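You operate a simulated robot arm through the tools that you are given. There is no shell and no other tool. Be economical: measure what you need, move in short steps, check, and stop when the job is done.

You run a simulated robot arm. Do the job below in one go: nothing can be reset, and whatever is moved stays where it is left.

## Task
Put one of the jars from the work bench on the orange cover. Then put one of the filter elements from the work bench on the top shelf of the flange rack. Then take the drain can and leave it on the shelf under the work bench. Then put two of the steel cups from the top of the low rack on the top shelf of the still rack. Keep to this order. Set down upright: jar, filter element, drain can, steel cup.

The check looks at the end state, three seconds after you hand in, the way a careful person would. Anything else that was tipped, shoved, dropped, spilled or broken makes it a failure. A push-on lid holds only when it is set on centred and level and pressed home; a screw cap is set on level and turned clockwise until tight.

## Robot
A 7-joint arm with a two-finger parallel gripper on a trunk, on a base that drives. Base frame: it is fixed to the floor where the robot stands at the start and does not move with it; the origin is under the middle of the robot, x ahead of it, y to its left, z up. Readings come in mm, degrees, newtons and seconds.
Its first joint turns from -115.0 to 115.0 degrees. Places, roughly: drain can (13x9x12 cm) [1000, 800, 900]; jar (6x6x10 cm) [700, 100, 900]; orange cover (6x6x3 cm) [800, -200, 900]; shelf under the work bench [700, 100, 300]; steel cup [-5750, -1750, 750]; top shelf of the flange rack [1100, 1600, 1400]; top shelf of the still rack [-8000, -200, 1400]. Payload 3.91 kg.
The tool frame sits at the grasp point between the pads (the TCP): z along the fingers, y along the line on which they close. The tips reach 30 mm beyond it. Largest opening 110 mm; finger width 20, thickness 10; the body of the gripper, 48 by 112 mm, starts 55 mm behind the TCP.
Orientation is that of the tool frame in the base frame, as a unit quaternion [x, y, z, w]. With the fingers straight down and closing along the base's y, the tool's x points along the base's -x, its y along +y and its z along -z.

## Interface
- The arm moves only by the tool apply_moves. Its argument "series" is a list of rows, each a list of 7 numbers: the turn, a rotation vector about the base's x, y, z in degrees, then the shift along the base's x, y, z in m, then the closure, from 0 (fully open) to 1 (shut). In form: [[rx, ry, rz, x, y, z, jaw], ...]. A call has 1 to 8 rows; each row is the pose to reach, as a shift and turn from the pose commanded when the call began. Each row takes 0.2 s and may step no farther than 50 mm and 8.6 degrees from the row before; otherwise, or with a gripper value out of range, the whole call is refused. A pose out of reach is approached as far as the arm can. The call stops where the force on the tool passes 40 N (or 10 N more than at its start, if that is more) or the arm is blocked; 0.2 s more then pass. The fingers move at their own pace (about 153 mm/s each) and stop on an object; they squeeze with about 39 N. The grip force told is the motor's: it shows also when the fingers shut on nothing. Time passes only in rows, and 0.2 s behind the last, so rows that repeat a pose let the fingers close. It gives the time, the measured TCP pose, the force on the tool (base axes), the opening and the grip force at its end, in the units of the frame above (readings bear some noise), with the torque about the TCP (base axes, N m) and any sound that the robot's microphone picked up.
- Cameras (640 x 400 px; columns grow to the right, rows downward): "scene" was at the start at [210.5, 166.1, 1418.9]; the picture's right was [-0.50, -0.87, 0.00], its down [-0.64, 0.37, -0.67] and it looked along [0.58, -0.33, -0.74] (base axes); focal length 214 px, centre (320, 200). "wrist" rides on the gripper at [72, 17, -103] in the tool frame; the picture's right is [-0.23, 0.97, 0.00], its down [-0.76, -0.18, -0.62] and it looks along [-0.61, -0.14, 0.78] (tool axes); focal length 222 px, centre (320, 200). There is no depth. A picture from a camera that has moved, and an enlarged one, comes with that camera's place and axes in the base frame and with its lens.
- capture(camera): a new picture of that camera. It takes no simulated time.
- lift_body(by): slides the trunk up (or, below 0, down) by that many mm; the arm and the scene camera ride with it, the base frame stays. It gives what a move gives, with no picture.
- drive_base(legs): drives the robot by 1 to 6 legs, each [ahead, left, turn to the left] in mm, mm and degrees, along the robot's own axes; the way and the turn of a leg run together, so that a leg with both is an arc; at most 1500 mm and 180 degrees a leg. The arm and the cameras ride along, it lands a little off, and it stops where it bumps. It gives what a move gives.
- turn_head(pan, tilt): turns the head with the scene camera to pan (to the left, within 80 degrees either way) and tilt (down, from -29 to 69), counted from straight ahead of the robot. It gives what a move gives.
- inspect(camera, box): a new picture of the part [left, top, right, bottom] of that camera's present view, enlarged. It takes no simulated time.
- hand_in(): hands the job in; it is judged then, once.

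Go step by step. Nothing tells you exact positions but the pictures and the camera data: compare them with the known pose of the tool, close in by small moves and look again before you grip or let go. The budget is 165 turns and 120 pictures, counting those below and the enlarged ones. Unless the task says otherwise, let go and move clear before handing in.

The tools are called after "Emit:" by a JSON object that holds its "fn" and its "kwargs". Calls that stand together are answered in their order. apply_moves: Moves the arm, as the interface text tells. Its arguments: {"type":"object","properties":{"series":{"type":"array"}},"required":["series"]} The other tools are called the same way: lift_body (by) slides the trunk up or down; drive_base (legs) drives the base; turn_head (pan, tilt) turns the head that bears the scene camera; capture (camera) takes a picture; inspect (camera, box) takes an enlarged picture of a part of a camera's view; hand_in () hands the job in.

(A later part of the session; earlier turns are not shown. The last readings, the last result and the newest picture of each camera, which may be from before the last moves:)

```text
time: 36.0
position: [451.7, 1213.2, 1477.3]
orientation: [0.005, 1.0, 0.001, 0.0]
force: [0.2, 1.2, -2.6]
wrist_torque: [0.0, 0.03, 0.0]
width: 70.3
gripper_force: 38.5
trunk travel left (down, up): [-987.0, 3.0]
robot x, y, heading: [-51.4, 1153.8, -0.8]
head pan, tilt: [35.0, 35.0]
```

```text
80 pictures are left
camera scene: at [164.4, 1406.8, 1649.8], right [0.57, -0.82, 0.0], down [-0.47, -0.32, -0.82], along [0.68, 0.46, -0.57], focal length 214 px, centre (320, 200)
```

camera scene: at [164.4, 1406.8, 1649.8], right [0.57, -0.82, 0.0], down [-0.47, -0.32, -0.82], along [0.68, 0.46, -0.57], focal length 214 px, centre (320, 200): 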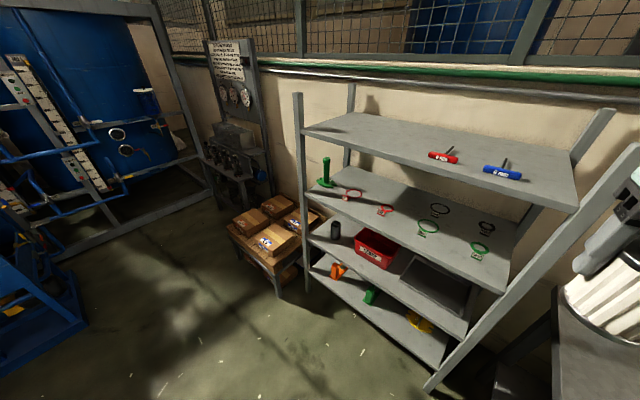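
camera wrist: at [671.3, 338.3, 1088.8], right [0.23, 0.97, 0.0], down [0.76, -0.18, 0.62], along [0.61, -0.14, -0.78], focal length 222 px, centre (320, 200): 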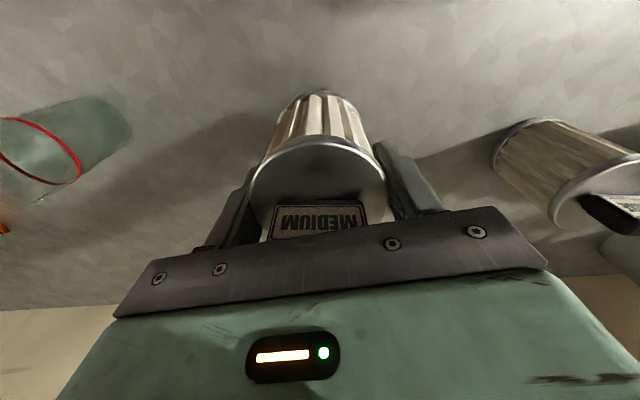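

There is free shelf space at y≈1550–1950. I drive forward-left so the arm faces it.

Emit:
{"fn": "drive_base", "kwargs": {"legs": [[250, 160, 0.8], [200, 330, 0]]}}

Emit:
{"fn": "turn_head", "kwargs": {"pan": 0, "tilt": 35}}

Emit:
{"fn": "capture", "kwargs": {"camera": "scene"}}

Emit:
{"fn": "capture", "kwargs": {"camera": "wrist"}}

```text
time: 37.6
position: [541.7, 1315.0, 1478.4]
orientation: [-0.033, 0.999, -0.001, 0.001]
force: [0.8, 0.3, -2.5]
wrist_torque: [0.02, -0.04, -0.02]
width: 70.6
gripper_force: 38.8
trunk travel left (down, up): [-987.0, 3.0]
robot x, y, heading: [43.5, 1215.0, 3.8]
head pan, tilt: [35.0, 35.0]
stopped in leg 1: the robot was blocked; the commanded pose is now the measured one
```

```text
time: 38.6
position: [540.7, 1316.2, 1478.5]
orientation: [-0.033, 0.999, 0.0, 0.001]
force: [-0.3, -0.8, -1.8]
wrist_torque: [-0.01, -0.05, -0.01]
width: 70.3
gripper_force: 39.2
trunk travel left (down, up): [-987.0, 3.0]
robot x, y, heading: [43.4, 1221.1, 4.0]
head pan, tilt: [0.0, 35.0]
```

```text
79 pictures are left
camera scene: at [258.5, 1438.0, 1649.8], right [0.07, -1.0, 0.0], down [-0.57, -0.04, -0.82], along [0.82, 0.06, -0.57], focal length 214 px, centre (320, 200)
```

scene: 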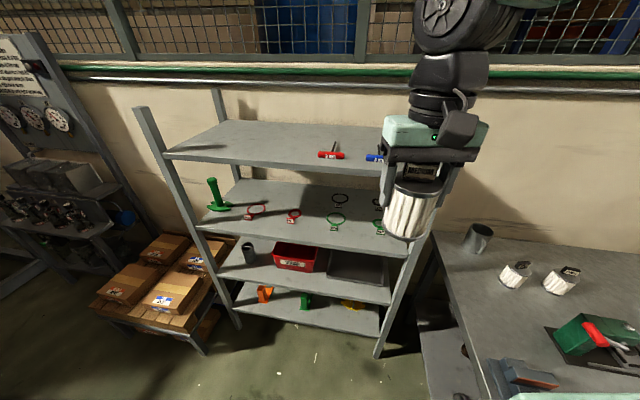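

```text
78 pictures are left
camera wrist: at [469.4, 1327.6, 1581.6], right [0.16, 0.99, 0.0], down [0.77, -0.13, 0.62], along [0.62, -0.1, -0.78], focal length 222 px, centre (320, 200)
```

wrist: 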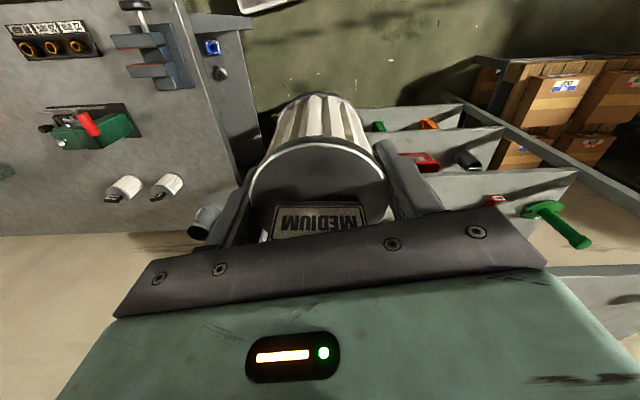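

The base bumped something, likely the bench corner. I look down to the right and left before moving on.

Emit:
{"fn": "turn_head", "kwargs": {"pan": -50, "tilt": 65}}

Emit:
{"fn": "capture", "kwargs": {"camera": "scene"}}

Emit:
{"fn": "turn_head", "kwargs": {"pan": 75, "tilt": 60}}

Emit:
{"fn": "capture", "kwargs": {"camera": "scene"}}

```text
time: 39.8
position: [540.7, 1315.8, 1478.7]
orientation: [-0.033, 0.999, 0.0, 0.0]
force: [-0.7, 0.0, -2.0]
wrist_torque: [0.0, -0.01, 0.01]
width: 70.4
gripper_force: 39.3
trunk travel left (down, up): [-987.0, 3.0]
robot x, y, heading: [43.1, 1215.1, 3.9]
head pan, tilt: [-50.0, 65.0]
```

```text
77 pictures are left
camera scene: at [212.7, 1388.2, 1610.0], right [-0.72, -0.69, 0.0], down [-0.63, 0.65, -0.42], along [0.29, -0.3, -0.91], focal length 214 px, centre (320, 200)
```

scene: 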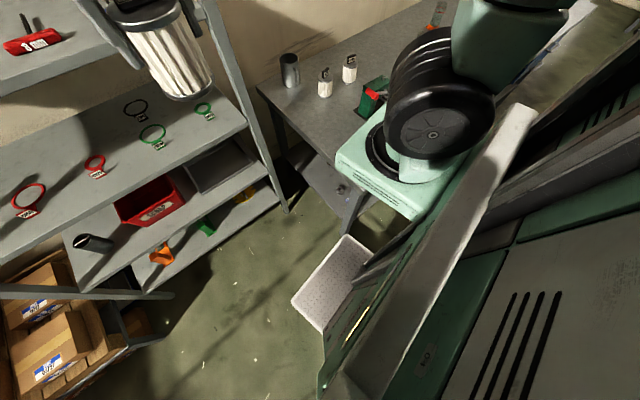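

```text
time: 41.9
position: [541.3, 1314.7, 1477.2]
orientation: [-0.033, 0.999, 0.0, 0.002]
force: [0.3, -1.1, -1.9]
wrist_torque: [-0.03, 0.03, 0.01]
width: 70.3
gripper_force: 39.0
trunk travel left (down, up): [-987.0, 3.0]
robot x, y, heading: [43.7, 1220.7, 4.1]
head pan, tilt: [75.0, 60.0]
```

```text
76 pictures are left
camera scene: at [183.5, 1497.4, 1615.5], right [0.98, -0.19, 0.0], down [-0.17, -0.85, -0.5], along [0.1, 0.49, -0.87], focal length 214 px, centre (320, 200)
```

scene: 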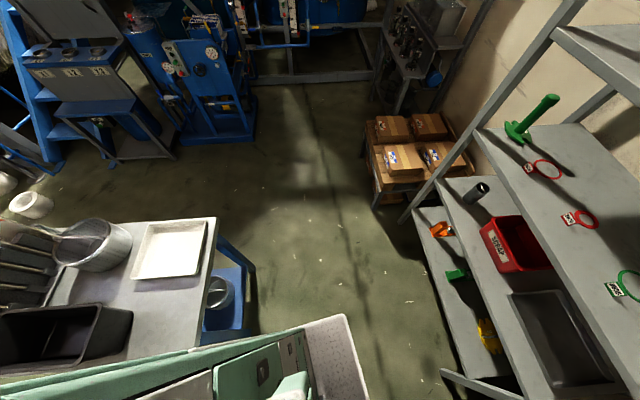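

The base was wedged between the cart corner (about x −205, y 1505) and the bench corner (about 350, 985). The gap has to be passed diagonally, so I back out and turn to about 47°.

Emit:
{"fn": "drive_base", "kwargs": {"legs": [[-60, 0, 0], [-130, -190, 0], [0, 0, 43]]}}

Emit:
{"fn": "turn_head", "kwargs": {"pan": 0, "tilt": 60}}

Emit:
{"fn": "capture", "kwargs": {"camera": "scene"}}

```text
time: 46.1
position: [162.4, 1426.4, 1477.6]
orientation: [-0.398, 0.917, 0.001, 0.001]
force: [-0.3, 0.7, -2.6]
wrist_torque: [0.01, -0.04, -0.02]
width: 70.3
gripper_force: 38.9
trunk travel left (down, up): [-987.0, 3.0]
robot x, y, heading: [-135.0, 1014.0, 47.3]
head pan, tilt: [75.0, 60.0]
```

```text
time: 47.6
position: [162.6, 1427.0, 1477.7]
orientation: [-0.399, 0.917, 0.001, 0.001]
force: [-0.3, -0.5, -2.1]
wrist_torque: [-0.02, 0.0, 0.03]
width: 70.2
gripper_force: 39.3
trunk travel left (down, up): [-987.0, 3.0]
robot x, y, heading: [-136.3, 1013.7, 47.0]
head pan, tilt: [0.0, 60.0]
```

```text
75 pictures are left
camera scene: at [-142.5, 1306.3, 1615.5], right [0.73, -0.68, 0.0], down [-0.59, -0.63, -0.5], along [0.34, 0.37, -0.87], focal length 214 px, centre (320, 200)
```

scene: 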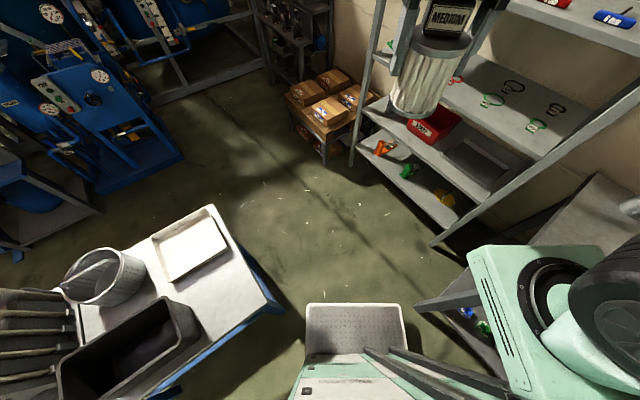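

The diagonal gap looks wide enough (half-width about 270 with margins about 310–340). I drive forward through it.

Emit:
{"fn": "drive_base", "kwargs": {"legs": [[680, 0, 0]]}}

```text
time: 51.3
position: [609.6, 1925.4, 1478.1]
orientation: [-0.405, 0.914, 0.001, 0.0]
force: [0.8, -0.3, -1.7]
wrist_torque: [-0.04, 0.0, -0.04]
width: 70.2
gripper_force: 39.0
trunk travel left (down, up): [-987.0, 3.0]
robot x, y, heading: [317.2, 1508.3, 47.6]
head pan, tilt: [0.0, 60.0]
```

Through. I turn to face the rack and shift toward the free spot.

Emit:
{"fn": "drive_base", "kwargs": {"legs": [[0, 0, -47.6], [75, 130, 0]]}}

Emit:
{"fn": "turn_head", "kwargs": {"pan": -20, "tilt": 25}}

Emit:
{"fn": "capture", "kwargs": {"camera": "scene"}}

Emit:
{"fn": "capture", "kwargs": {"camera": "wrist"}}

```text
time: 54.8
position: [896.8, 1709.7, 1477.0]
orientation: [-0.006, 1.0, 0.0, 0.002]
force: [0.1, -0.3, -2.2]
wrist_torque: [-0.02, -0.02, 0.0]
width: 70.1
gripper_force: 38.6
trunk travel left (down, up): [-987.0, 3.0]
robot x, y, heading: [393.6, 1632.4, 0.7]
head pan, tilt: [0.0, 60.0]
```

```text
time: 55.8
position: [896.4, 1709.6, 1476.6]
orientation: [-0.006, 1.0, 0.0, 0.002]
force: [0.4, -0.2, -2.0]
wrist_torque: [-0.02, 0.0, 0.0]
width: 70.0
gripper_force: 39.0
trunk travel left (down, up): [-987.0, 3.0]
robot x, y, heading: [393.3, 1640.9, 0.6]
head pan, tilt: [-20.0, 25.0]
```

```text
74 pictures are left
camera scene: at [619.7, 1815.5, 1665.5], right [-0.33, -0.94, 0.0], down [-0.4, 0.14, -0.91], along [0.86, -0.3, -0.42], focal length 214 px, centre (320, 200)
```

scene: 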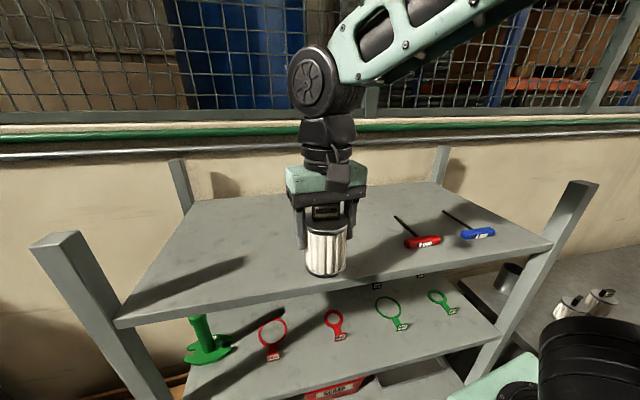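

```text
73 pictures are left
camera wrist: at [825.5, 1725.7, 1581.5], right [0.21, 0.98, 0.0], down [0.76, -0.17, 0.62], along [0.61, -0.13, -0.78], focal length 222 px, centre (320, 200)
```

wrist: 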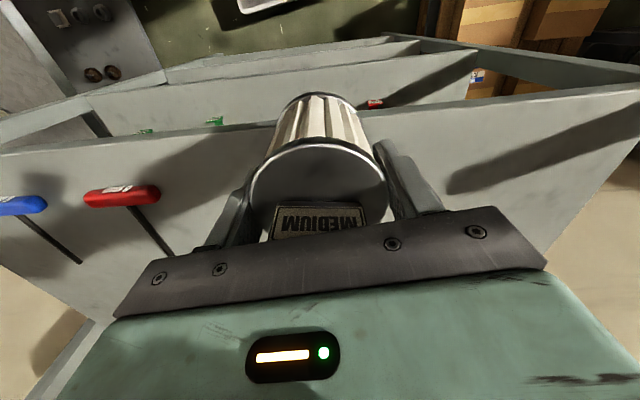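

The spot ahead is free; the shelf's front edge is at x≈906. I extend 130 mm over the shelf and lower to just above it.

Emit:
{"fn": "apply_moves", "kwargs": {"series": [[0, 0, 0, 0.03, 0, 0, 0.5], [0, 0, 0, 0.065, 0, 0, 0.5], [0, 0, 0, 0.1, 0, 0, 0.5], [0, 0, 0, 0.13, 0, 0, 0.5], [0, 0, 0, 0.13, 0, -0.02, 0.5], [0, 0, 0, 0.13, 0, -0.038, 0.5], [0, 0, 0, 0.13, 0, -0.044, 0.5], [0, 0, 0, 0.13, 0, -0.044, 0.5]]}}

Emit:
{"fn": "inspect", "kwargs": {"camera": "scene", "box": [260, 150, 400, 290]}}

```text
time: 57.6
position: [1026.2, 1710.0, 1433.1]
orientation: [-0.006, 1.0, 0.0, 0.001]
force: [0.2, -1.1, -1.4]
wrist_torque: [0.02, -0.01, 0.01]
width: 70.3
gripper_force: 38.4
trunk travel left (down, up): [-987.0, 3.0]
robot x, y, heading: [391.4, 1639.2, 0.6]
head pan, tilt: [-20.0, 25.0]
```

```text
2.86 times, centred on (330, 220) of scene
camera zoom: at [619.7, 1815.5, 1665.5], right [-0.33, -0.94, 0.0], down [-0.4, 0.14, -0.91], along [0.86, -0.3, -0.42], focal length 613 px, centre (291, 143)
```

zoom: 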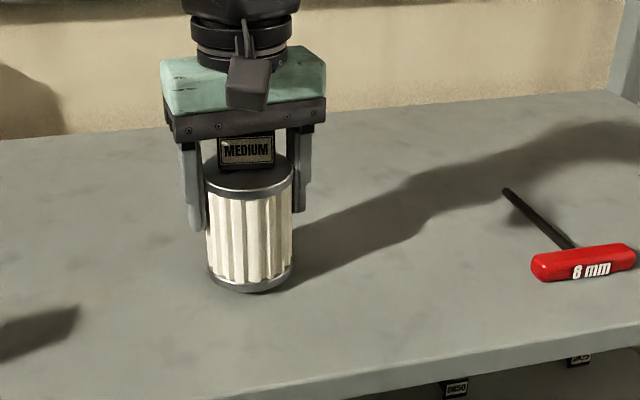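

Very close to the shelf. I lower in small steps.

Emit:
{"fn": "apply_moves", "kwargs": {"series": [[0, 0, 0, 0, 0, -0.002, 0.5], [0, 0, 0, 0, 0, -0.004, 0.5], [0, 0, 0, 0, 0, -0.006, 0.5]]}}

```text
time: 58.4
position: [1026.4, 1709.1, 1427.7]
orientation: [-0.006, 1.0, 0.0, -0.001]
force: [0.6, -0.4, -1.5]
wrist_torque: [-0.02, 0.02, 0.0]
width: 70.2
gripper_force: 39.1
trunk travel left (down, up): [-987.0, 3.0]
robot x, y, heading: [394.6, 1640.3, 0.9]
head pan, tilt: [-20.0, 25.0]
```

Emit:
{"fn": "apply_moves", "kwargs": {"series": [[0, 0, 0, 0, 0, -0.0015, 0.5], [0, 0, 0, 0, 0, -0.003, 0.5], [0, 0, 0, 0, 0, -0.0045, 0.5]]}}

```text
time: 59.2
position: [1026.4, 1709.4, 1425.3]
orientation: [-0.006, 1.0, 0.002, 0.003]
force: [0.4, -2.4, 28.8]
wrist_torque: [-0.48, 0.89, 0.14]
width: 70.4
gripper_force: 39.0
trunk travel left (down, up): [-987.0, 3.0]
robot x, y, heading: [394.2, 1639.3, 0.7]
head pan, tilt: [-20.0, 25.0]
```

Contact. I ease up slightly and release.

Emit:
{"fn": "apply_moves", "kwargs": {"series": [[0, 0, 0, 0, 0, 0.0015, 0.5], [0, 0, 0, 0, 0, 0.002, 0.3], [0, 0, 0, 0, 0, 0.002, 0.15], [0, 0, 0, 0, 0, 0.002, 0.0], [0, 0, 0, 0, 0, 0.002, 0.0]]}}

Emit:
{"fn": "inspect", "kwargs": {"camera": "scene", "box": [260, 150, 400, 290]}}

```text
time: 60.4
position: [1026.7, 1709.9, 1423.6]
orientation: [-0.006, 1.0, 0.001, 0.0]
force: [0.2, -0.1, 0.3]
wrist_torque: [-0.01, -0.02, -0.02]
width: 109.8
gripper_force: 0.1
trunk travel left (down, up): [-987.0, 3.0]
robot x, y, heading: [394.9, 1640.1, 0.8]
head pan, tilt: [-20.0, 25.0]
```

```text
2.86 times, centred on (330, 220) of scene
camera zoom: at [619.6, 1815.5, 1665.5], right [-0.33, -0.94, 0.0], down [-0.4, 0.14, -0.91], along [0.86, -0.3, -0.42], focal length 613 px, centre (291, 143)
```

zoom: 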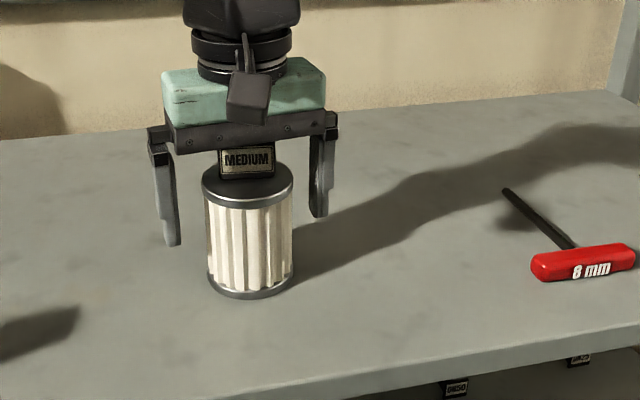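

The filter stands upright on the shelf. I lift clear and retract.

Emit:
{"fn": "apply_moves", "kwargs": {"series": [[0, 0, 0, 0, 0, 0.03, 0], [0, 0, 0, 0, 0, 0.06, 0], [0, 0, 0, 0, 0, 0.09, 0], [0, 0, 0, 0, 0, 0.1, 0], [0, 0, 0, -0.04, 0, 0.1, 0], [0, 0, 0, -0.08, 0, 0.1, 0], [0, 0, 0, -0.12, 0, 0.1, 0], [0, 0, 0, -0.16, 0, 0.1, 0]]}}

Emit:
{"fn": "inspect", "kwargs": {"camera": "scene", "box": [200, 100, 460, 300]}}

```text
time: 62.2
position: [867.0, 1709.4, 1527.2]
orientation: [-0.006, 1.0, 0.0, 0.001]
force: [-0.8, 0.1, -0.4]
wrist_torque: [0.01, 0.06, 0.0]
width: 110.1
gripper_force: 0.0
trunk travel left (down, up): [-987.0, 3.0]
robot x, y, heading: [394.2, 1639.1, 0.6]
head pan, tilt: [-20.0, 25.0]
```

```text
2.00 times, centred on (330, 200) of scene
camera zoom: at [620.1, 1815.6, 1665.5], right [-0.33, -0.94, 0.0], down [-0.4, 0.14, -0.91], along [0.86, -0.3, -0.42], focal length 429 px, centre (300, 200)
```

zoom: 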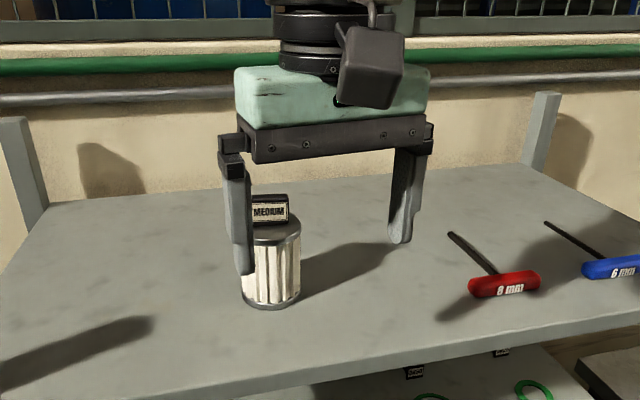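

The filter is undisturbed. I turn to face the bench's left end for the drain can.

Emit:
{"fn": "drive_base", "kwargs": {"legs": [[0, 0, -90.6], [240, 100, 0]]}}

Emit:
{"fn": "turn_head", "kwargs": {"pan": 20, "tilt": 50}}

Emit:
{"fn": "capture", "kwargs": {"camera": "scene"}}

```text
time: 67.9
position: [568.6, 931.0, 1526.1]
orientation: [0.702, 0.712, 0.0, 0.0]
force: [-0.4, 0.6, -0.6]
wrist_torque: [-0.01, 0.03, 0.0]
width: 110.1
gripper_force: 0.1
trunk travel left (down, up): [-987.0, 3.0]
robot x, y, heading: [499.5, 1408.2, -89.1]
head pan, tilt: [-20.0, 25.0]
```

```text
time: 69.0
position: [568.8, 930.3, 1527.3]
orientation: [0.702, 0.712, 0.001, 0.0]
force: [-0.2, -1.5, 0.0]
wrist_torque: [0.0, -0.03, -0.02]
width: 110.2
gripper_force: 0.0
trunk travel left (down, up): [-987.0, 3.0]
robot x, y, heading: [497.9, 1405.8, -89.1]
head pan, tilt: [20.0, 50.0]
```

```text
69 pictures are left
camera scene: at [732.0, 1193.2, 1628.1], right [-0.93, -0.36, 0.0], down [-0.27, 0.72, -0.64], along [0.23, -0.6, -0.77], focal length 214 px, centre (320, 200)
```

scene: 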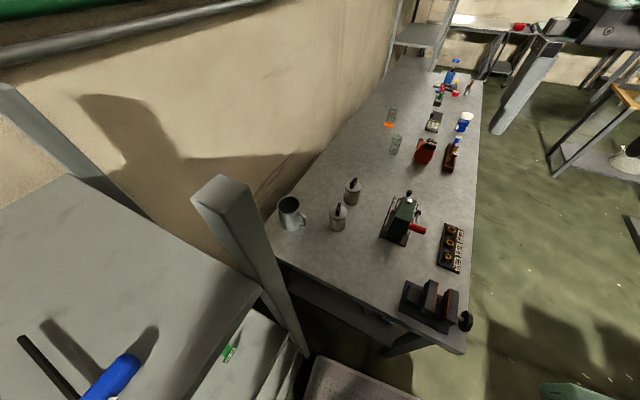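

Emit:
{"fn": "inspect", "kwargs": {"camera": "scene", "box": [260, 160, 380, 250]}}

Emit:
{"fn": "inspect", "kwargs": {"camera": "scene", "box": [250, 240, 490, 400]}}

```text
4.44 times, centred on (320, 205) of scene
camera zoom: at [732.0, 1193.2, 1628.1], right [-0.93, -0.36, 0.0], down [-0.27, 0.72, -0.64], along [0.23, -0.6, -0.77], focal length 953 px, centre (320, 178)
```

zoom: 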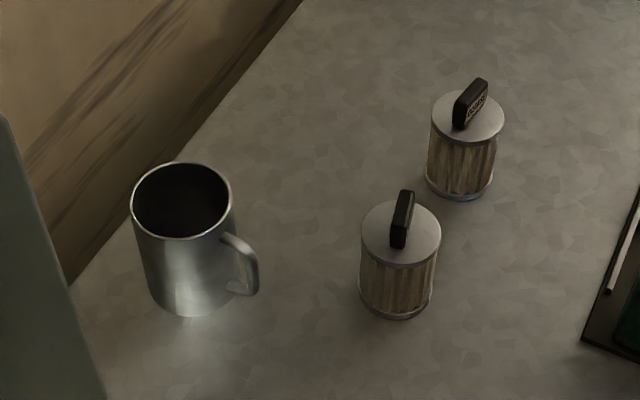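

```text
2.50 times, centred on (370, 320) of scene
camera zoom: at [732.0, 1193.2, 1628.1], right [-0.93, -0.36, 0.0], down [-0.27, 0.72, -0.64], along [0.23, -0.6, -0.77], focal length 536 px, centre (195, -100)
```

zoom: 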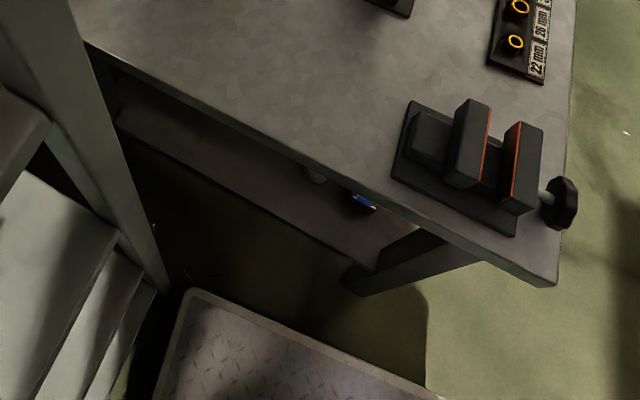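

The can's axis is at (1031,751), rim at z≈978, Ø88, with the handle pointing to −x. I lower the trunk and move the base a bit nearer the bench end.

Emit:
{"fn": "lift_body", "kwargs": {"by": -212}}

Emit:
{"fn": "drive_base", "kwargs": {"legs": [[65, 35, 0]]}}

```text
time: 71.2
position: [567.8, 930.5, 1315.7]
orientation: [0.702, 0.713, 0.0, 0.0]
force: [-0.8, 0.9, 0.4]
wrist_torque: [-0.01, 0.01, 0.02]
width: 109.8
gripper_force: 0.0
trunk travel left (down, up): [-775.0, 215.0]
robot x, y, heading: [498.5, 1399.8, -89.3]
head pan, tilt: [20.0, 50.0]
```

```text
time: 72.3
position: [605.1, 866.8, 1316.0]
orientation: [0.702, 0.712, -0.001, 0.0]
force: [0.2, -0.1, -0.3]
wrist_torque: [0.01, 0.0, 0.0]
width: 110.0
gripper_force: 0.1
trunk travel left (down, up): [-775.0, 215.0]
robot x, y, heading: [532.5, 1341.8, -88.9]
head pan, tilt: [20.0, 50.0]
```

Now I yaw the tool toward azimuth −45° while moving over the bench toward the can.

Emit:
{"fn": "apply_moves", "kwargs": {"series": [[0, 0, 7.3, 0.035, -0.012, -0.01, 0], [0, 0, 14.6, 0.07, -0.024, -0.02, 0], [0, 0, 21.9, 0.105, -0.036, -0.03, 0], [0, 0, 29.2, 0.14, -0.048, -0.04, 0], [0, 0, 36.5, 0.175, -0.06, -0.05, 0], [0, 0, 43.8, 0.205, -0.067, -0.06, 0], [0, 0, 43.8, 0.205, -0.067, -0.06, 0]]}}

Emit:
{"fn": "capture", "kwargs": {"camera": "scene"}}

```text
time: 73.9
position: [807.5, 800.5, 1252.9]
orientation: [0.385, 0.923, 0.0, 0.001]
force: [0.5, 0.8, -0.3]
wrist_torque: [-0.01, 0.02, 0.01]
width: 110.0
gripper_force: 0.0
trunk travel left (down, up): [-775.0, 215.0]
robot x, y, heading: [535.7, 1336.4, -89.0]
head pan, tilt: [20.0, 50.0]
```

```text
66 pictures are left
camera scene: at [767.9, 1129.1, 1416.1], right [-0.93, -0.36, 0.0], down [-0.27, 0.72, -0.64], along [0.23, -0.6, -0.77], focal length 214 px, centre (320, 200)
```

scene: 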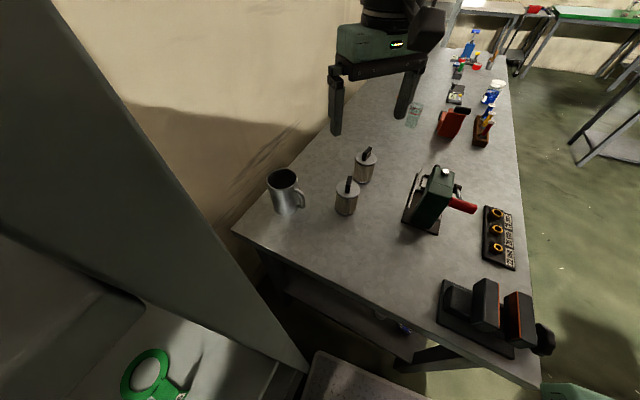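

Next I pitch the tool 45° toward the can and come to a point behind and above it.

Emit:
{"fn": "apply_moves", "kwargs": {"series": [[-5.3, -5.3, 0, 0.032, -0.003, -0.02, 0], [-10.6, -10.6, 0, 0.064, -0.006, -0.04, 0], [-15.9, -15.9, 0, 0.096, -0.009, -0.06, 0], [-21.2, -21.2, 0, 0.128, -0.012, -0.08, 0], [-26.5, -26.5, 0, 0.16, -0.015, -0.1, 0], [-31.8, -31.8, 0, 0.192, -0.018, -0.12, 0], [-31.8, -31.8, 0, 0.192, -0.018, -0.133, 0]]}}

Emit:
{"fn": "capture", "kwargs": {"camera": "scene"}}

Emit:
{"fn": "capture", "kwargs": {"camera": "wrist"}}

```text
time: 75.5
position: [1000.9, 781.1, 1122.1]
orientation: [0.356, 0.852, -0.145, 0.355]
force: [0.3, -0.7, 0.1]
wrist_torque: [0.02, 0.03, -0.03]
width: 110.1
gripper_force: 0.2
trunk travel left (down, up): [-775.0, 215.0]
robot x, y, heading: [531.2, 1343.1, -89.2]
head pan, tilt: [20.0, 50.0]
```

```text
65 pictures are left
camera scene: at [767.8, 1129.2, 1416.1], right [-0.93, -0.36, 0.0], down [-0.27, 0.72, -0.64], along [0.23, -0.6, -0.77], focal length 214 px, centre (320, 200)
```

scene: 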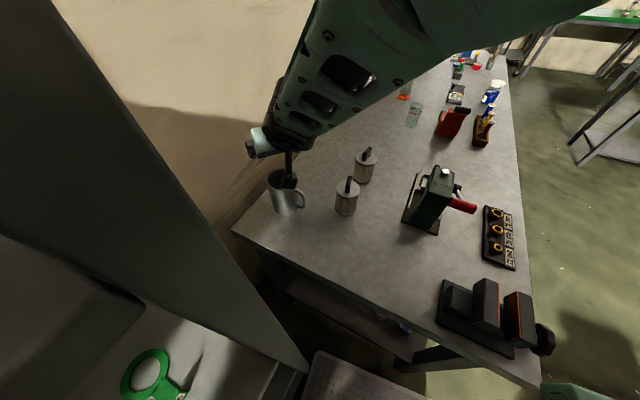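

```text
64 pictures are left
camera wrist: at [926.4, 881.9, 1144.2], right [0.8, 0.57, 0.17], down [-0.06, -0.2, 0.98], along [0.59, -0.8, -0.12], focal length 222 px, centre (320, 200)
```

wrist: 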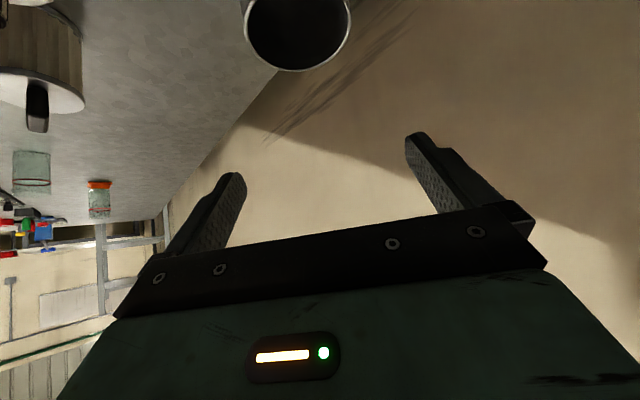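

The can rim is ahead and below. I move over it, still above the rim, and look.

Emit:
{"fn": "apply_moves", "kwargs": {"series": [[0, 0, 0, 0.014, -0.013, -0.03, 0], [0, 0, 0, 0.028, -0.026, -0.06, 0], [0, 0, 0, 0.028, -0.026, -0.09, 0], [0, 0, 0, 0.028, -0.026, -0.098, 0], [0, 0, 0, 0.028, -0.026, -0.098, 0]]}}

Emit:
{"fn": "capture", "kwargs": {"camera": "wrist"}}

Emit:
{"fn": "inspect", "kwargs": {"camera": "scene", "box": [220, 110, 380, 230]}}

```text
time: 76.7
position: [1029.5, 752.0, 1030.3]
orientation: [0.36, 0.849, -0.146, 0.358]
force: [0.3, 0.0, 0.6]
wrist_torque: [0.0, 0.02, 0.0]
width: 109.9
gripper_force: 0.0
trunk travel left (down, up): [-775.0, 215.0]
robot x, y, heading: [534.3, 1339.6, -89.0]
head pan, tilt: [20.0, 50.0]
```

```text
63 pictures are left
camera wrist: at [955.2, 853.1, 1050.9], right [0.81, 0.57, 0.17], down [-0.07, -0.2, 0.98], along [0.59, -0.8, -0.12], focal length 222 px, centre (320, 200)
```

wrist: 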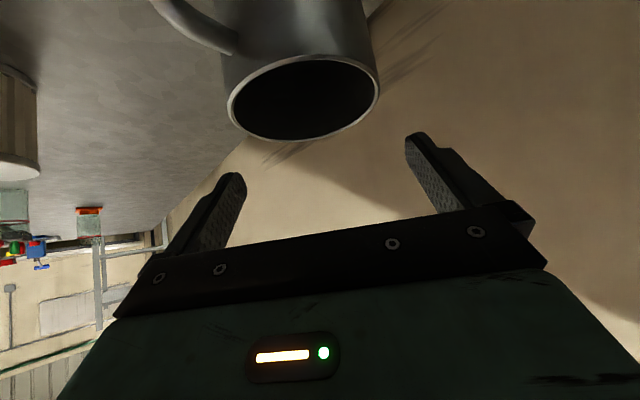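

```text
3.33 times, centred on (300, 170) of scene
camera zoom: at [773.8, 1151.2, 1397.3], right [-0.83, -0.55, 0.0], down [-0.51, 0.76, -0.41], along [0.23, -0.34, -0.91], focal length 715 px, centre (387, 300)
```

zoom: 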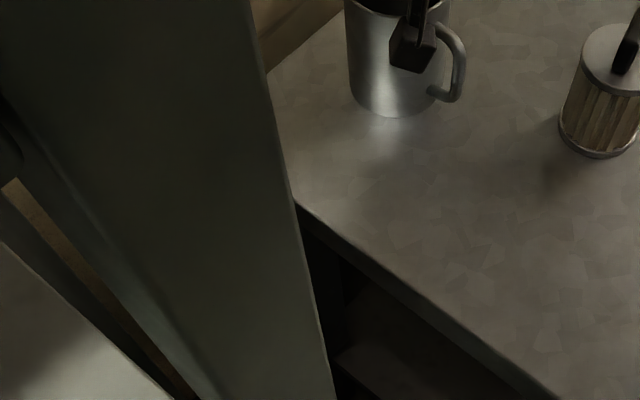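

The can axis comes out near (1026,758), laterally centred within 2 mm. The head seems to have moved slightly, so I'll check it while descending.

Emit:
{"fn": "apply_moves", "kwargs": {"series": [[0, 0, 0, -0.003, 0.005, -0.01, 0], [0, 0, 0, -0.003, 0.005, -0.03, 0], [0, 0, 0, -0.003, 0.005, -0.045, 0], [0, 0, 0, -0.003, 0.005, -0.045, 0]]}}

Emit:
{"fn": "capture", "kwargs": {"camera": "wrist"}}

Emit:
{"fn": "capture", "kwargs": {"camera": "scene"}}

```text
time: 77.7
position: [1027.4, 762.1, 977.7]
orientation: [0.357, 0.852, -0.145, 0.354]
force: [0.0, 0.4, 0.2]
wrist_torque: [-0.05, 0.0, 0.0]
width: 109.8
gripper_force: 0.0
trunk travel left (down, up): [-775.0, 215.0]
robot x, y, heading: [530.3, 1339.2, -88.9]
head pan, tilt: [20.0, 50.0]
```

```text
61 pictures are left
camera wrist: at [953.5, 861.5, 1000.5], right [0.8, 0.57, 0.16], down [-0.06, -0.2, 0.98], along [0.59, -0.8, -0.12], focal length 222 px, centre (320, 200)
```

wrist: 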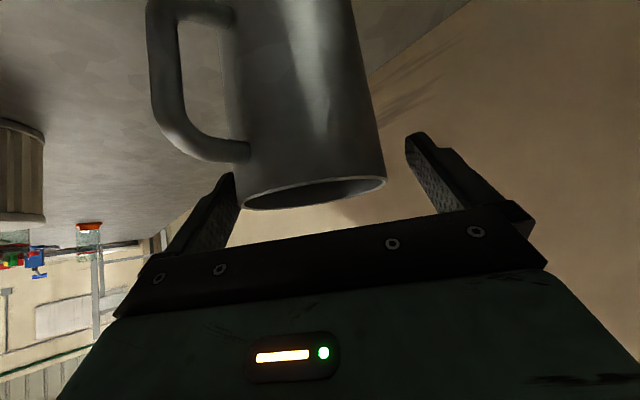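

```text
60 pictures are left
camera scene: at [768.0, 1129.1, 1416.1], right [-0.93, -0.36, 0.0], down [-0.27, 0.72, -0.64], along [0.23, -0.6, -0.77], focal length 214 px, centre (320, 200)
```

scene: 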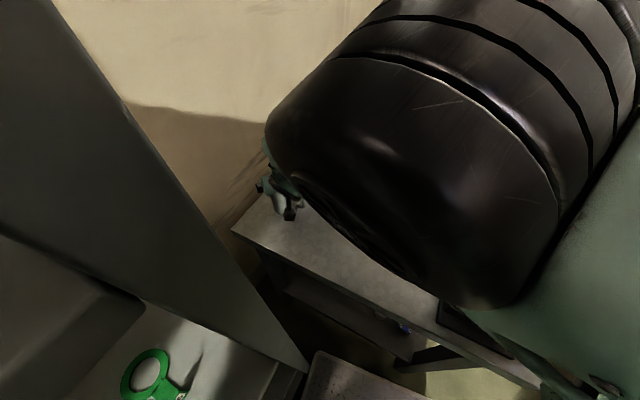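

The rim sits about 4 mm left of the fingers' middle, and the handle limits depth to about 15 mm more. I shift and descend a bit.

Emit:
{"fn": "apply_moves", "kwargs": {"series": [[0, 0, 0, -0.003, -0.003, 0, 0], [0, 0, 0, -0.003, -0.003, -0.007, 0], [0, 0, 0, -0.003, -0.003, -0.013, 0], [0, 0, 0, -0.003, -0.003, -0.013, 0]]}}

Emit:
{"fn": "capture", "kwargs": {"camera": "wrist"}}

```text
time: 78.7
position: [1023.9, 758.6, 964.5]
orientation: [0.357, 0.852, -0.146, 0.354]
force: [-0.8, 0.7, -0.5]
wrist_torque: [0.0, 0.0, 0.05]
width: 110.1
gripper_force: 0.1
trunk travel left (down, up): [-775.0, 215.0]
robot x, y, heading: [532.8, 1339.5, -89.3]
head pan, tilt: [20.0, 50.0]
```

```text
59 pictures are left
camera wrist: at [950.1, 858.3, 987.6], right [0.8, 0.57, 0.17], down [-0.06, -0.2, 0.98], along [0.59, -0.8, -0.12], focal length 222 px, centre (320, 200)
```

wrist: 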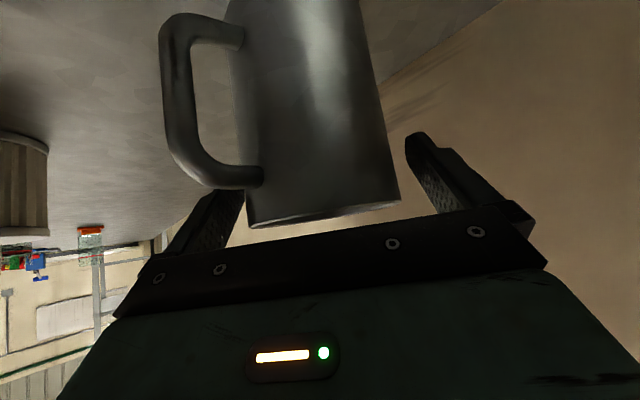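

Clear of the handle and centred. Closing.

Emit:
{"fn": "apply_moves", "kwargs": {"series": [[0, 0, 0, 0, 0, 0, 0.1], [0, 0, 0, 0, 0, 0, 0.18], [0, 0, 0, 0, 0, 0, 0.35], [0, 0, 0, 0, 0, 0, 0.35], [0, 0, 0, 0, 0, 0, 0.35]]}}

Emit:
{"fn": "capture", "kwargs": {"camera": "wrist"}}

```text
time: 79.9
position: [1024.0, 758.7, 966.3]
orientation: [0.357, 0.852, -0.145, 0.354]
force: [-0.3, -1.5, 0.5]
wrist_torque: [-0.12, 0.04, 0.06]
width: 86.9
gripper_force: 38.5
trunk travel left (down, up): [-775.0, 215.0]
robot x, y, heading: [534.9, 1337.2, -89.2]
head pan, tilt: [20.0, 50.0]
```

```text
58 pictures are left
camera wrist: at [950.1, 858.2, 987.8], right [0.8, 0.57, 0.17], down [-0.06, -0.2, 0.98], along [0.59, -0.8, -0.12], focal length 222 px, centre (320, 200)
```

wrist: 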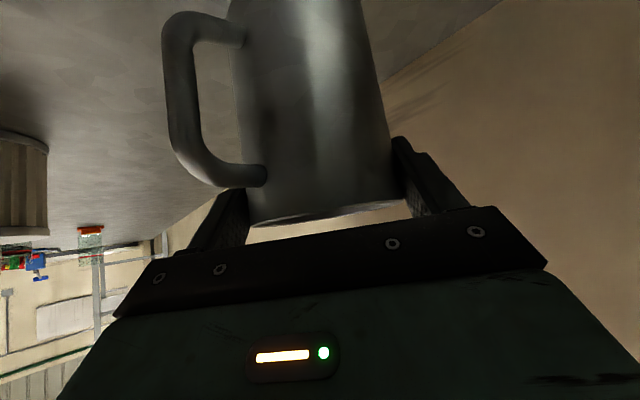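

Gripped. I lift a little and check.

Emit:
{"fn": "apply_moves", "kwargs": {"series": [[0, 0, 0, 0, 0, 0.005, 0.4], [0, 0, 0, 0, 0, 0.02, 0.4], [0, 0, 0, 0, 0, 0.04, 0.4], [0, 0, 0, 0, 0, 0.06, 0.4], [0, 0, 0, 0, 0, 0.06, 0.4]]}}

Emit:
{"fn": "capture", "kwargs": {"camera": "wrist"}}

```text
time: 81.1
position: [1024.2, 758.5, 1024.5]
orientation: [0.356, 0.852, -0.146, 0.354]
force: [-0.1, -0.4, -2.0]
wrist_torque: [0.03, 0.04, 0.03]
width: 86.9
gripper_force: 38.8
trunk travel left (down, up): [-775.0, 215.0]
robot x, y, heading: [530.1, 1343.0, -89.1]
head pan, tilt: [20.0, 50.0]
```

```text
57 pictures are left
camera wrist: at [950.1, 858.2, 1048.0], right [0.8, 0.57, 0.16], down [-0.06, -0.2, 0.98], along [0.59, -0.8, -0.12], focal length 222 px, centre (320, 200)
```

wrist: 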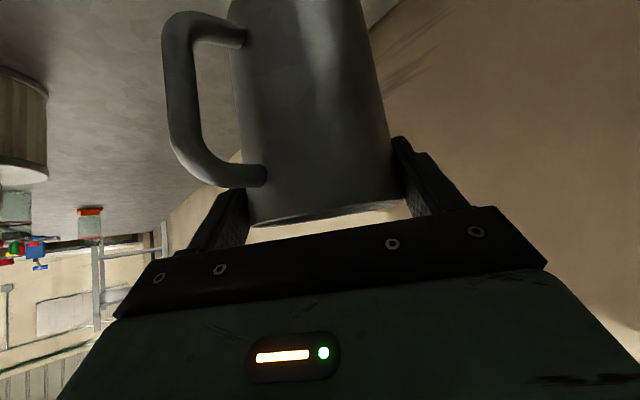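

No slip, and the can hangs straight (its bottom is 108 mm below the TCP). I raise it and bring it back toward the robot, yawing the tool to −90°.

Emit:
{"fn": "apply_moves", "kwargs": {"series": [[0, 0, 0, -0.01, 0.01, 0.04, 0.4], [0, 0, 0, -0.03, 0.02, 0.08, 0.4], [0, 0, 0, -0.065, 0.03, 0.11, 0.4], [0, 0, -7, -0.105, 0.035, 0.125, 0.4], [0, 0, -14, -0.15, 0.04, 0.125, 0.4], [0, 0, -21, -0.195, 0.04, 0.125, 0.4], [0, 0, -28, -0.24, 0.04, 0.125, 0.4], [0, 0, -35, -0.285, 0.04, 0.125, 0.4]]}}

Emit:
{"fn": "apply_moves", "kwargs": {"series": [[0, 0, -5, -0.03, 0.015, 0, 0.4], [0, 0, -10, -0.06, 0.03, 0, 0.4], [0, 0, -10, -0.09, 0.045, 0, 0.4], [0, 0, -10, -0.1, 0.055, 0, 0.4], [0, 0, -10, -0.1, 0.055, 0, 0.4]]}}

Emit:
{"fn": "capture", "kwargs": {"camera": "scene"}}

```text
time: 82.9
position: [729.6, 803.8, 1145.9]
orientation: [0.644, 0.675, -0.223, 0.281]
force: [0.1, -3.3, -0.9]
wrist_torque: [0.08, -0.06, -0.01]
width: 86.8
gripper_force: 39.0
out of reach, approached as far as the arm can: row 7
trunk travel left (down, up): [-775.0, 215.0]
robot x, y, heading: [535.2, 1340.4, -88.9]
head pan, tilt: [20.0, 50.0]
```

```text
time: 84.1
position: [648.3, 847.8, 1155.7]
orientation: [0.656, 0.65, -0.271, 0.271]
force: [-0.3, -0.8, -2.1]
wrist_torque: [0.02, 0.0, 0.0]
width: 86.9
gripper_force: 39.3
out of reach, approached as far as the arm can: row 4, 5
trunk travel left (down, up): [-775.0, 215.0]
robot x, y, heading: [533.7, 1339.3, -89.1]
head pan, tilt: [20.0, 50.0]
```

```text
56 pictures are left
camera scene: at [768.0, 1129.0, 1416.0], right [-0.93, -0.36, 0.0], down [-0.27, 0.72, -0.64], along [0.23, -0.6, -0.77], focal length 214 px, centre (320, 200)
```

scene: 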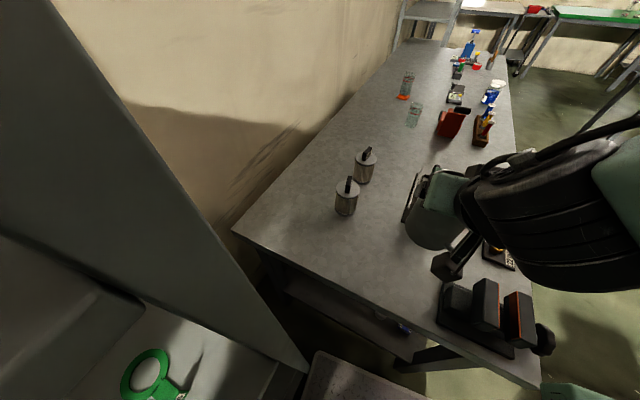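

The can is level and at a compact pose. I back the robot off from the bench end, then look at the shelf below.

Emit:
{"fn": "drive_base", "kwargs": {"legs": [[-330, -20, 0]]}}

Emit:
{"fn": "lift_body", "kwargs": {"by": -600}}

Emit:
{"fn": "turn_head", "kwargs": {"pan": 0, "tilt": 25}}

Emit:
{"fn": "capture", "kwargs": {"camera": "scene"}}

```text
time: 86.2
position: [622.0, 1174.1, 1156.3]
orientation: [0.657, 0.65, -0.27, 0.27]
force: [-0.6, -0.4, -1.3]
wrist_torque: [0.02, -0.05, 0.03]
width: 87.1
gripper_force: 38.6
trunk travel left (down, up): [-775.0, 215.0]
robot x, y, heading: [510.0, 1667.2, -89.1]
head pan, tilt: [20.0, 50.0]
```

```text
refused: -600 is not a number from -400 to 400
```

```text
time: 87.1
position: [622.9, 1173.7, 1155.9]
orientation: [0.657, 0.65, -0.271, 0.271]
force: [0.8, -0.2, -2.0]
wrist_torque: [0.0, -0.01, 0.0]
width: 86.8
gripper_force: 39.1
trunk travel left (down, up): [-775.0, 215.0]
robot x, y, heading: [509.5, 1665.1, -89.4]
head pan, tilt: [0.0, 25.0]
```

```text
55 pictures are left
camera scene: at [716.8, 1435.0, 1453.5], right [-1.0, -0.01, 0.0], down [-0.01, 0.42, -0.91], along [0.01, -0.91, -0.42], focal length 214 px, centre (320, 200)
```

scene: 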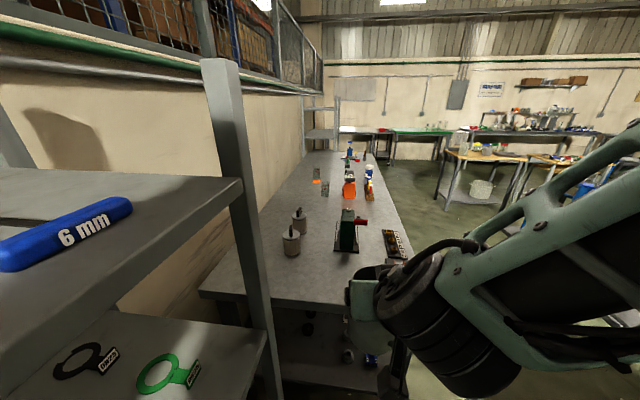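

Emit:
{"fn": "lift_body", "kwargs": {"by": -400}}

Emit:
{"fn": "capture", "kwargs": {"camera": "scene"}}

```text
time: 91.0
position: [622.0, 1175.5, 756.5]
orientation: [0.657, 0.65, -0.271, 0.271]
force: [0.5, 0.1, -1.6]
wrist_torque: [0.03, 0.0, 0.02]
width: 86.6
gripper_force: 39.3
trunk travel left (down, up): [-375.0, 615.0]
robot x, y, heading: [511.0, 1668.2, -89.3]
head pan, tilt: [0.0, 25.0]
```

```text
54 pictures are left
camera scene: at [716.7, 1435.0, 1053.6], right [-1.0, -0.01, 0.0], down [-0.01, 0.42, -0.91], along [0.01, -0.91, -0.42], focal length 214 px, centre (320, 200)
```

scene: 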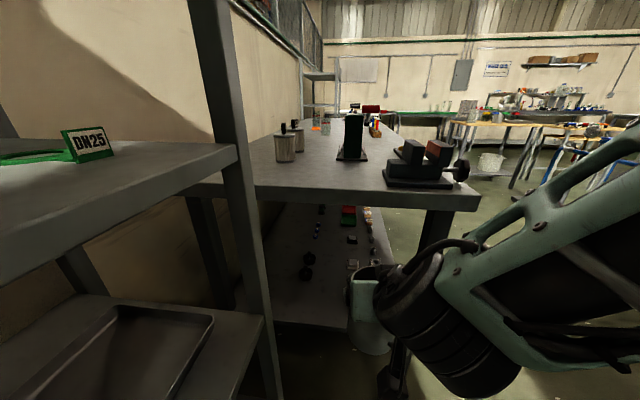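

Emit:
{"fn": "lift_body", "kwargs": {"by": -240}}

Emit:
{"fn": "turn_head", "kwargs": {"pan": -15, "tilt": 20}}

Emit:
{"fn": "capture", "kwargs": {"camera": "scene"}}

Emit:
{"fn": "capture", "kwargs": {"camera": "wrist"}}

```text
time: 93.5
position: [621.7, 1173.4, 516.1]
orientation: [0.657, 0.649, -0.271, 0.271]
force: [0.1, 0.3, -2.0]
wrist_torque: [0.03, 0.0, 0.02]
width: 86.6
gripper_force: 39.0
trunk travel left (down, up): [-135.0, 855.0]
robot x, y, heading: [509.4, 1667.0, -89.3]
head pan, tilt: [0.0, 25.0]
```

```text
time: 94.2
position: [622.6, 1174.4, 515.3]
orientation: [0.657, 0.649, -0.271, 0.271]
force: [0.7, 0.2, -2.2]
wrist_torque: [0.02, 0.0, 0.0]
width: 86.4
gripper_force: 38.9
trunk travel left (down, up): [-135.0, 855.0]
robot x, y, heading: [508.1, 1663.9, -89.3]
head pan, tilt: [-15.0, 20.0]
```

```text
53 pictures are left
camera scene: at [692.6, 1436.9, 821.6], right [-0.97, 0.25, 0.0], down [0.08, 0.33, -0.94], along [-0.23, -0.91, -0.34], focal length 214 px, centre (320, 200)
```

scene: 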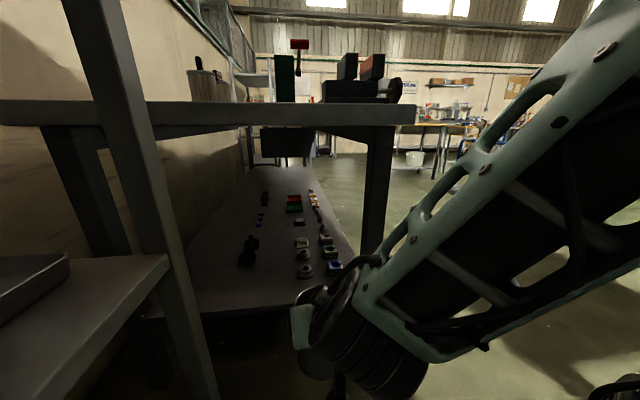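

```text
52 pictures are left
camera wrist: at [641.8, 1298.4, 538.5], right [0.97, -0.17, 0.16], down [-0.18, -0.1, 0.98], along [-0.15, -0.98, -0.13], focal length 222 px, centre (320, 200)
```

wrist: 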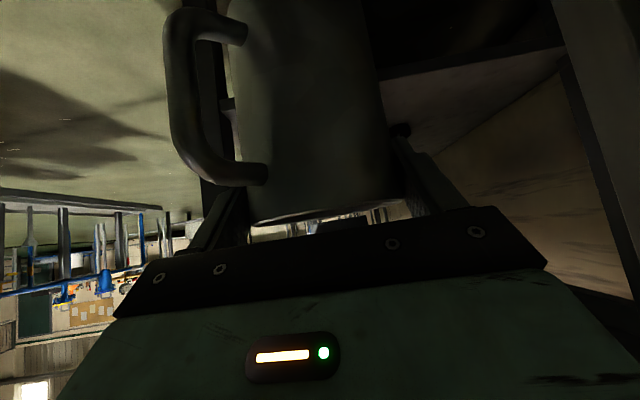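

Emit:
{"fn": "inspect", "kwargs": {"camera": "scene", "box": [160, 120, 400, 330]}}

```text
1.90 times, centred on (280, 225) of scene
camera zoom: at [692.6, 1436.9, 821.6], right [-0.97, 0.25, 0.0], down [0.08, 0.33, -0.94], along [-0.23, -0.91, -0.34], focal length 408 px, centre (396, 152)
```

zoom: 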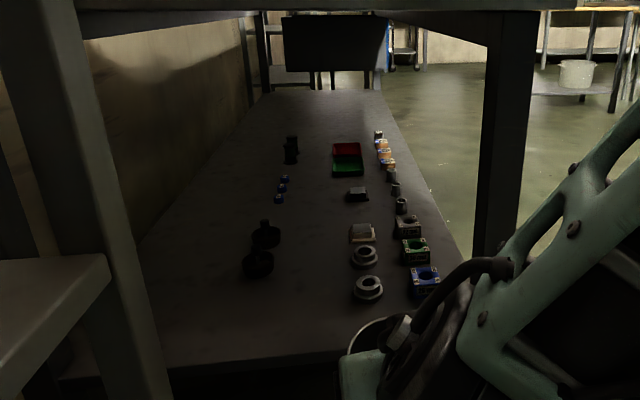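

The shelf under the bench is at z≈270 with its near edge at y≈890; the area around (730,800) is free. I shift the can left, lower further, and drive in under the bench.

Emit:
{"fn": "apply_moves", "kwargs": {"series": [[0, 0, 0, 0.035, 0, 0, 0.4], [0, 0, 0, 0.07, 0, 0, 0.4], [0, 0, 0, 0.105, 0, 0, 0.4], [0, 0, 0, 0.11, 0, 0, 0.4], [0, 0, 0, 0.11, 0, 0, 0.4]]}}

Emit:
{"fn": "lift_body", "kwargs": {"by": -90}}

Emit:
{"fn": "turn_head", "kwargs": {"pan": 0, "tilt": 30}}

Emit:
{"fn": "capture", "kwargs": {"camera": "scene"}}

```text
time: 95.4
position: [732.3, 1175.0, 515.9]
orientation: [0.657, 0.649, -0.271, 0.27]
force: [-0.3, -0.2, -1.8]
wrist_torque: [0.05, 0.02, 0.01]
width: 86.3
gripper_force: 39.3
trunk travel left (down, up): [-135.0, 855.0]
robot x, y, heading: [508.8, 1668.0, -89.5]
head pan, tilt: [-15.0, 20.0]
```

```text
time: 96.7
position: [732.0, 1174.8, 424.9]
orientation: [0.657, 0.65, -0.27, 0.271]
force: [-0.3, -0.6, -1.5]
wrist_torque: [0.01, -0.03, -0.03]
width: 86.2
gripper_force: 39.4
trunk travel left (down, up): [-45.0, 945.0]
robot x, y, heading: [513.3, 1669.6, -89.2]
head pan, tilt: [-15.0, 20.0]
```

```text
time: 97.5
position: [731.9, 1175.5, 425.8]
orientation: [0.657, 0.649, -0.271, 0.271]
force: [0.1, 0.8, -2.4]
wrist_torque: [0.0, 0.02, 0.04]
width: 86.2
gripper_force: 38.8
trunk travel left (down, up): [-45.0, 945.0]
robot x, y, heading: [509.6, 1669.7, -89.2]
head pan, tilt: [0.0, 30.0]
```

```text
50 pictures are left
camera scene: at [716.6, 1436.7, 715.6], right [-1.0, -0.01, 0.0], down [-0.01, 0.5, -0.87], along [0.01, -0.87, -0.5], focal length 214 px, centre (320, 200)
```

scene: 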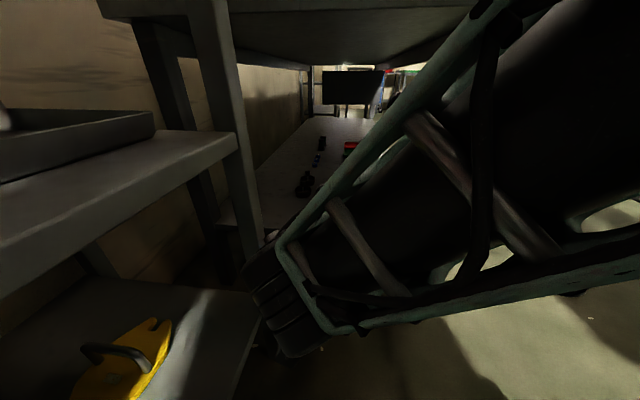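

The rack post's inner face is near x≈820, so I shift the can back to x≈697 for margin and drive in.

Emit:
{"fn": "apply_moves", "kwargs": {"series": [[0, 0, 0, -0.018, 0, 0, 0.4], [0, 0, 0, -0.035, 0, 0, 0.4], [0, 0, 0, -0.035, 0, 0, 0.4]]}}

Emit:
{"fn": "drive_base", "kwargs": {"legs": [[200, 0, 0]]}}

Emit:
{"fn": "capture", "kwargs": {"camera": "scene"}}

Emit:
{"fn": "capture", "kwargs": {"camera": "wrist"}}

```text
time: 98.3
position: [698.3, 1175.5, 425.6]
orientation: [0.658, 0.65, -0.271, 0.269]
force: [0.4, -0.6, -1.6]
wrist_torque: [-0.03, -0.01, -0.05]
width: 86.3
gripper_force: 39.1
trunk travel left (down, up): [-45.0, 945.0]
robot x, y, heading: [509.8, 1668.5, -89.2]
head pan, tilt: [0.0, 30.0]
```

```text
time: 99.9
position: [699.2, 972.9, 425.8]
orientation: [0.658, 0.649, -0.271, 0.27]
force: [-0.6, 0.2, -1.8]
wrist_torque: [0.05, 0.01, -0.01]
width: 86.3
gripper_force: 39.3
trunk travel left (down, up): [-45.0, 945.0]
robot x, y, heading: [512.0, 1462.9, -89.4]
head pan, tilt: [0.0, 30.0]
```

```text
49 pictures are left
camera scene: at [718.5, 1234.2, 715.6], right [-1.0, -0.01, 0.0], down [-0.01, 0.5, -0.87], along [0.01, -0.87, -0.5], focal length 214 px, centre (320, 200)
```

scene: 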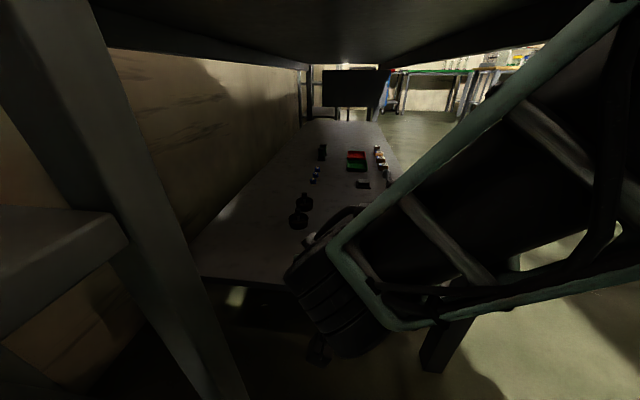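

```text
48 pictures are left
camera wrist: at [719.0, 1097.0, 448.9], right [0.97, -0.17, 0.16], down [-0.18, -0.1, 0.98], along [-0.15, -0.98, -0.13], focal length 222 px, centre (320, 200)
```

wrist: 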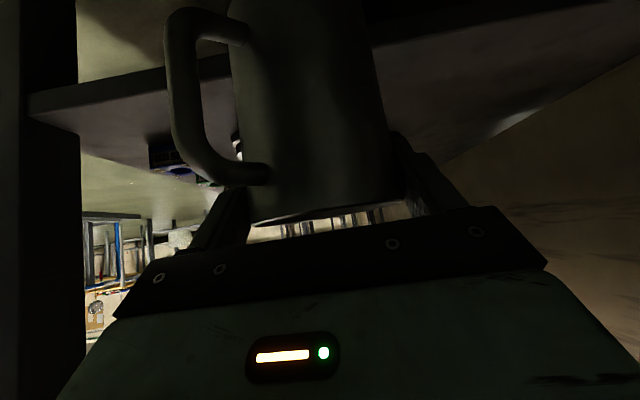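

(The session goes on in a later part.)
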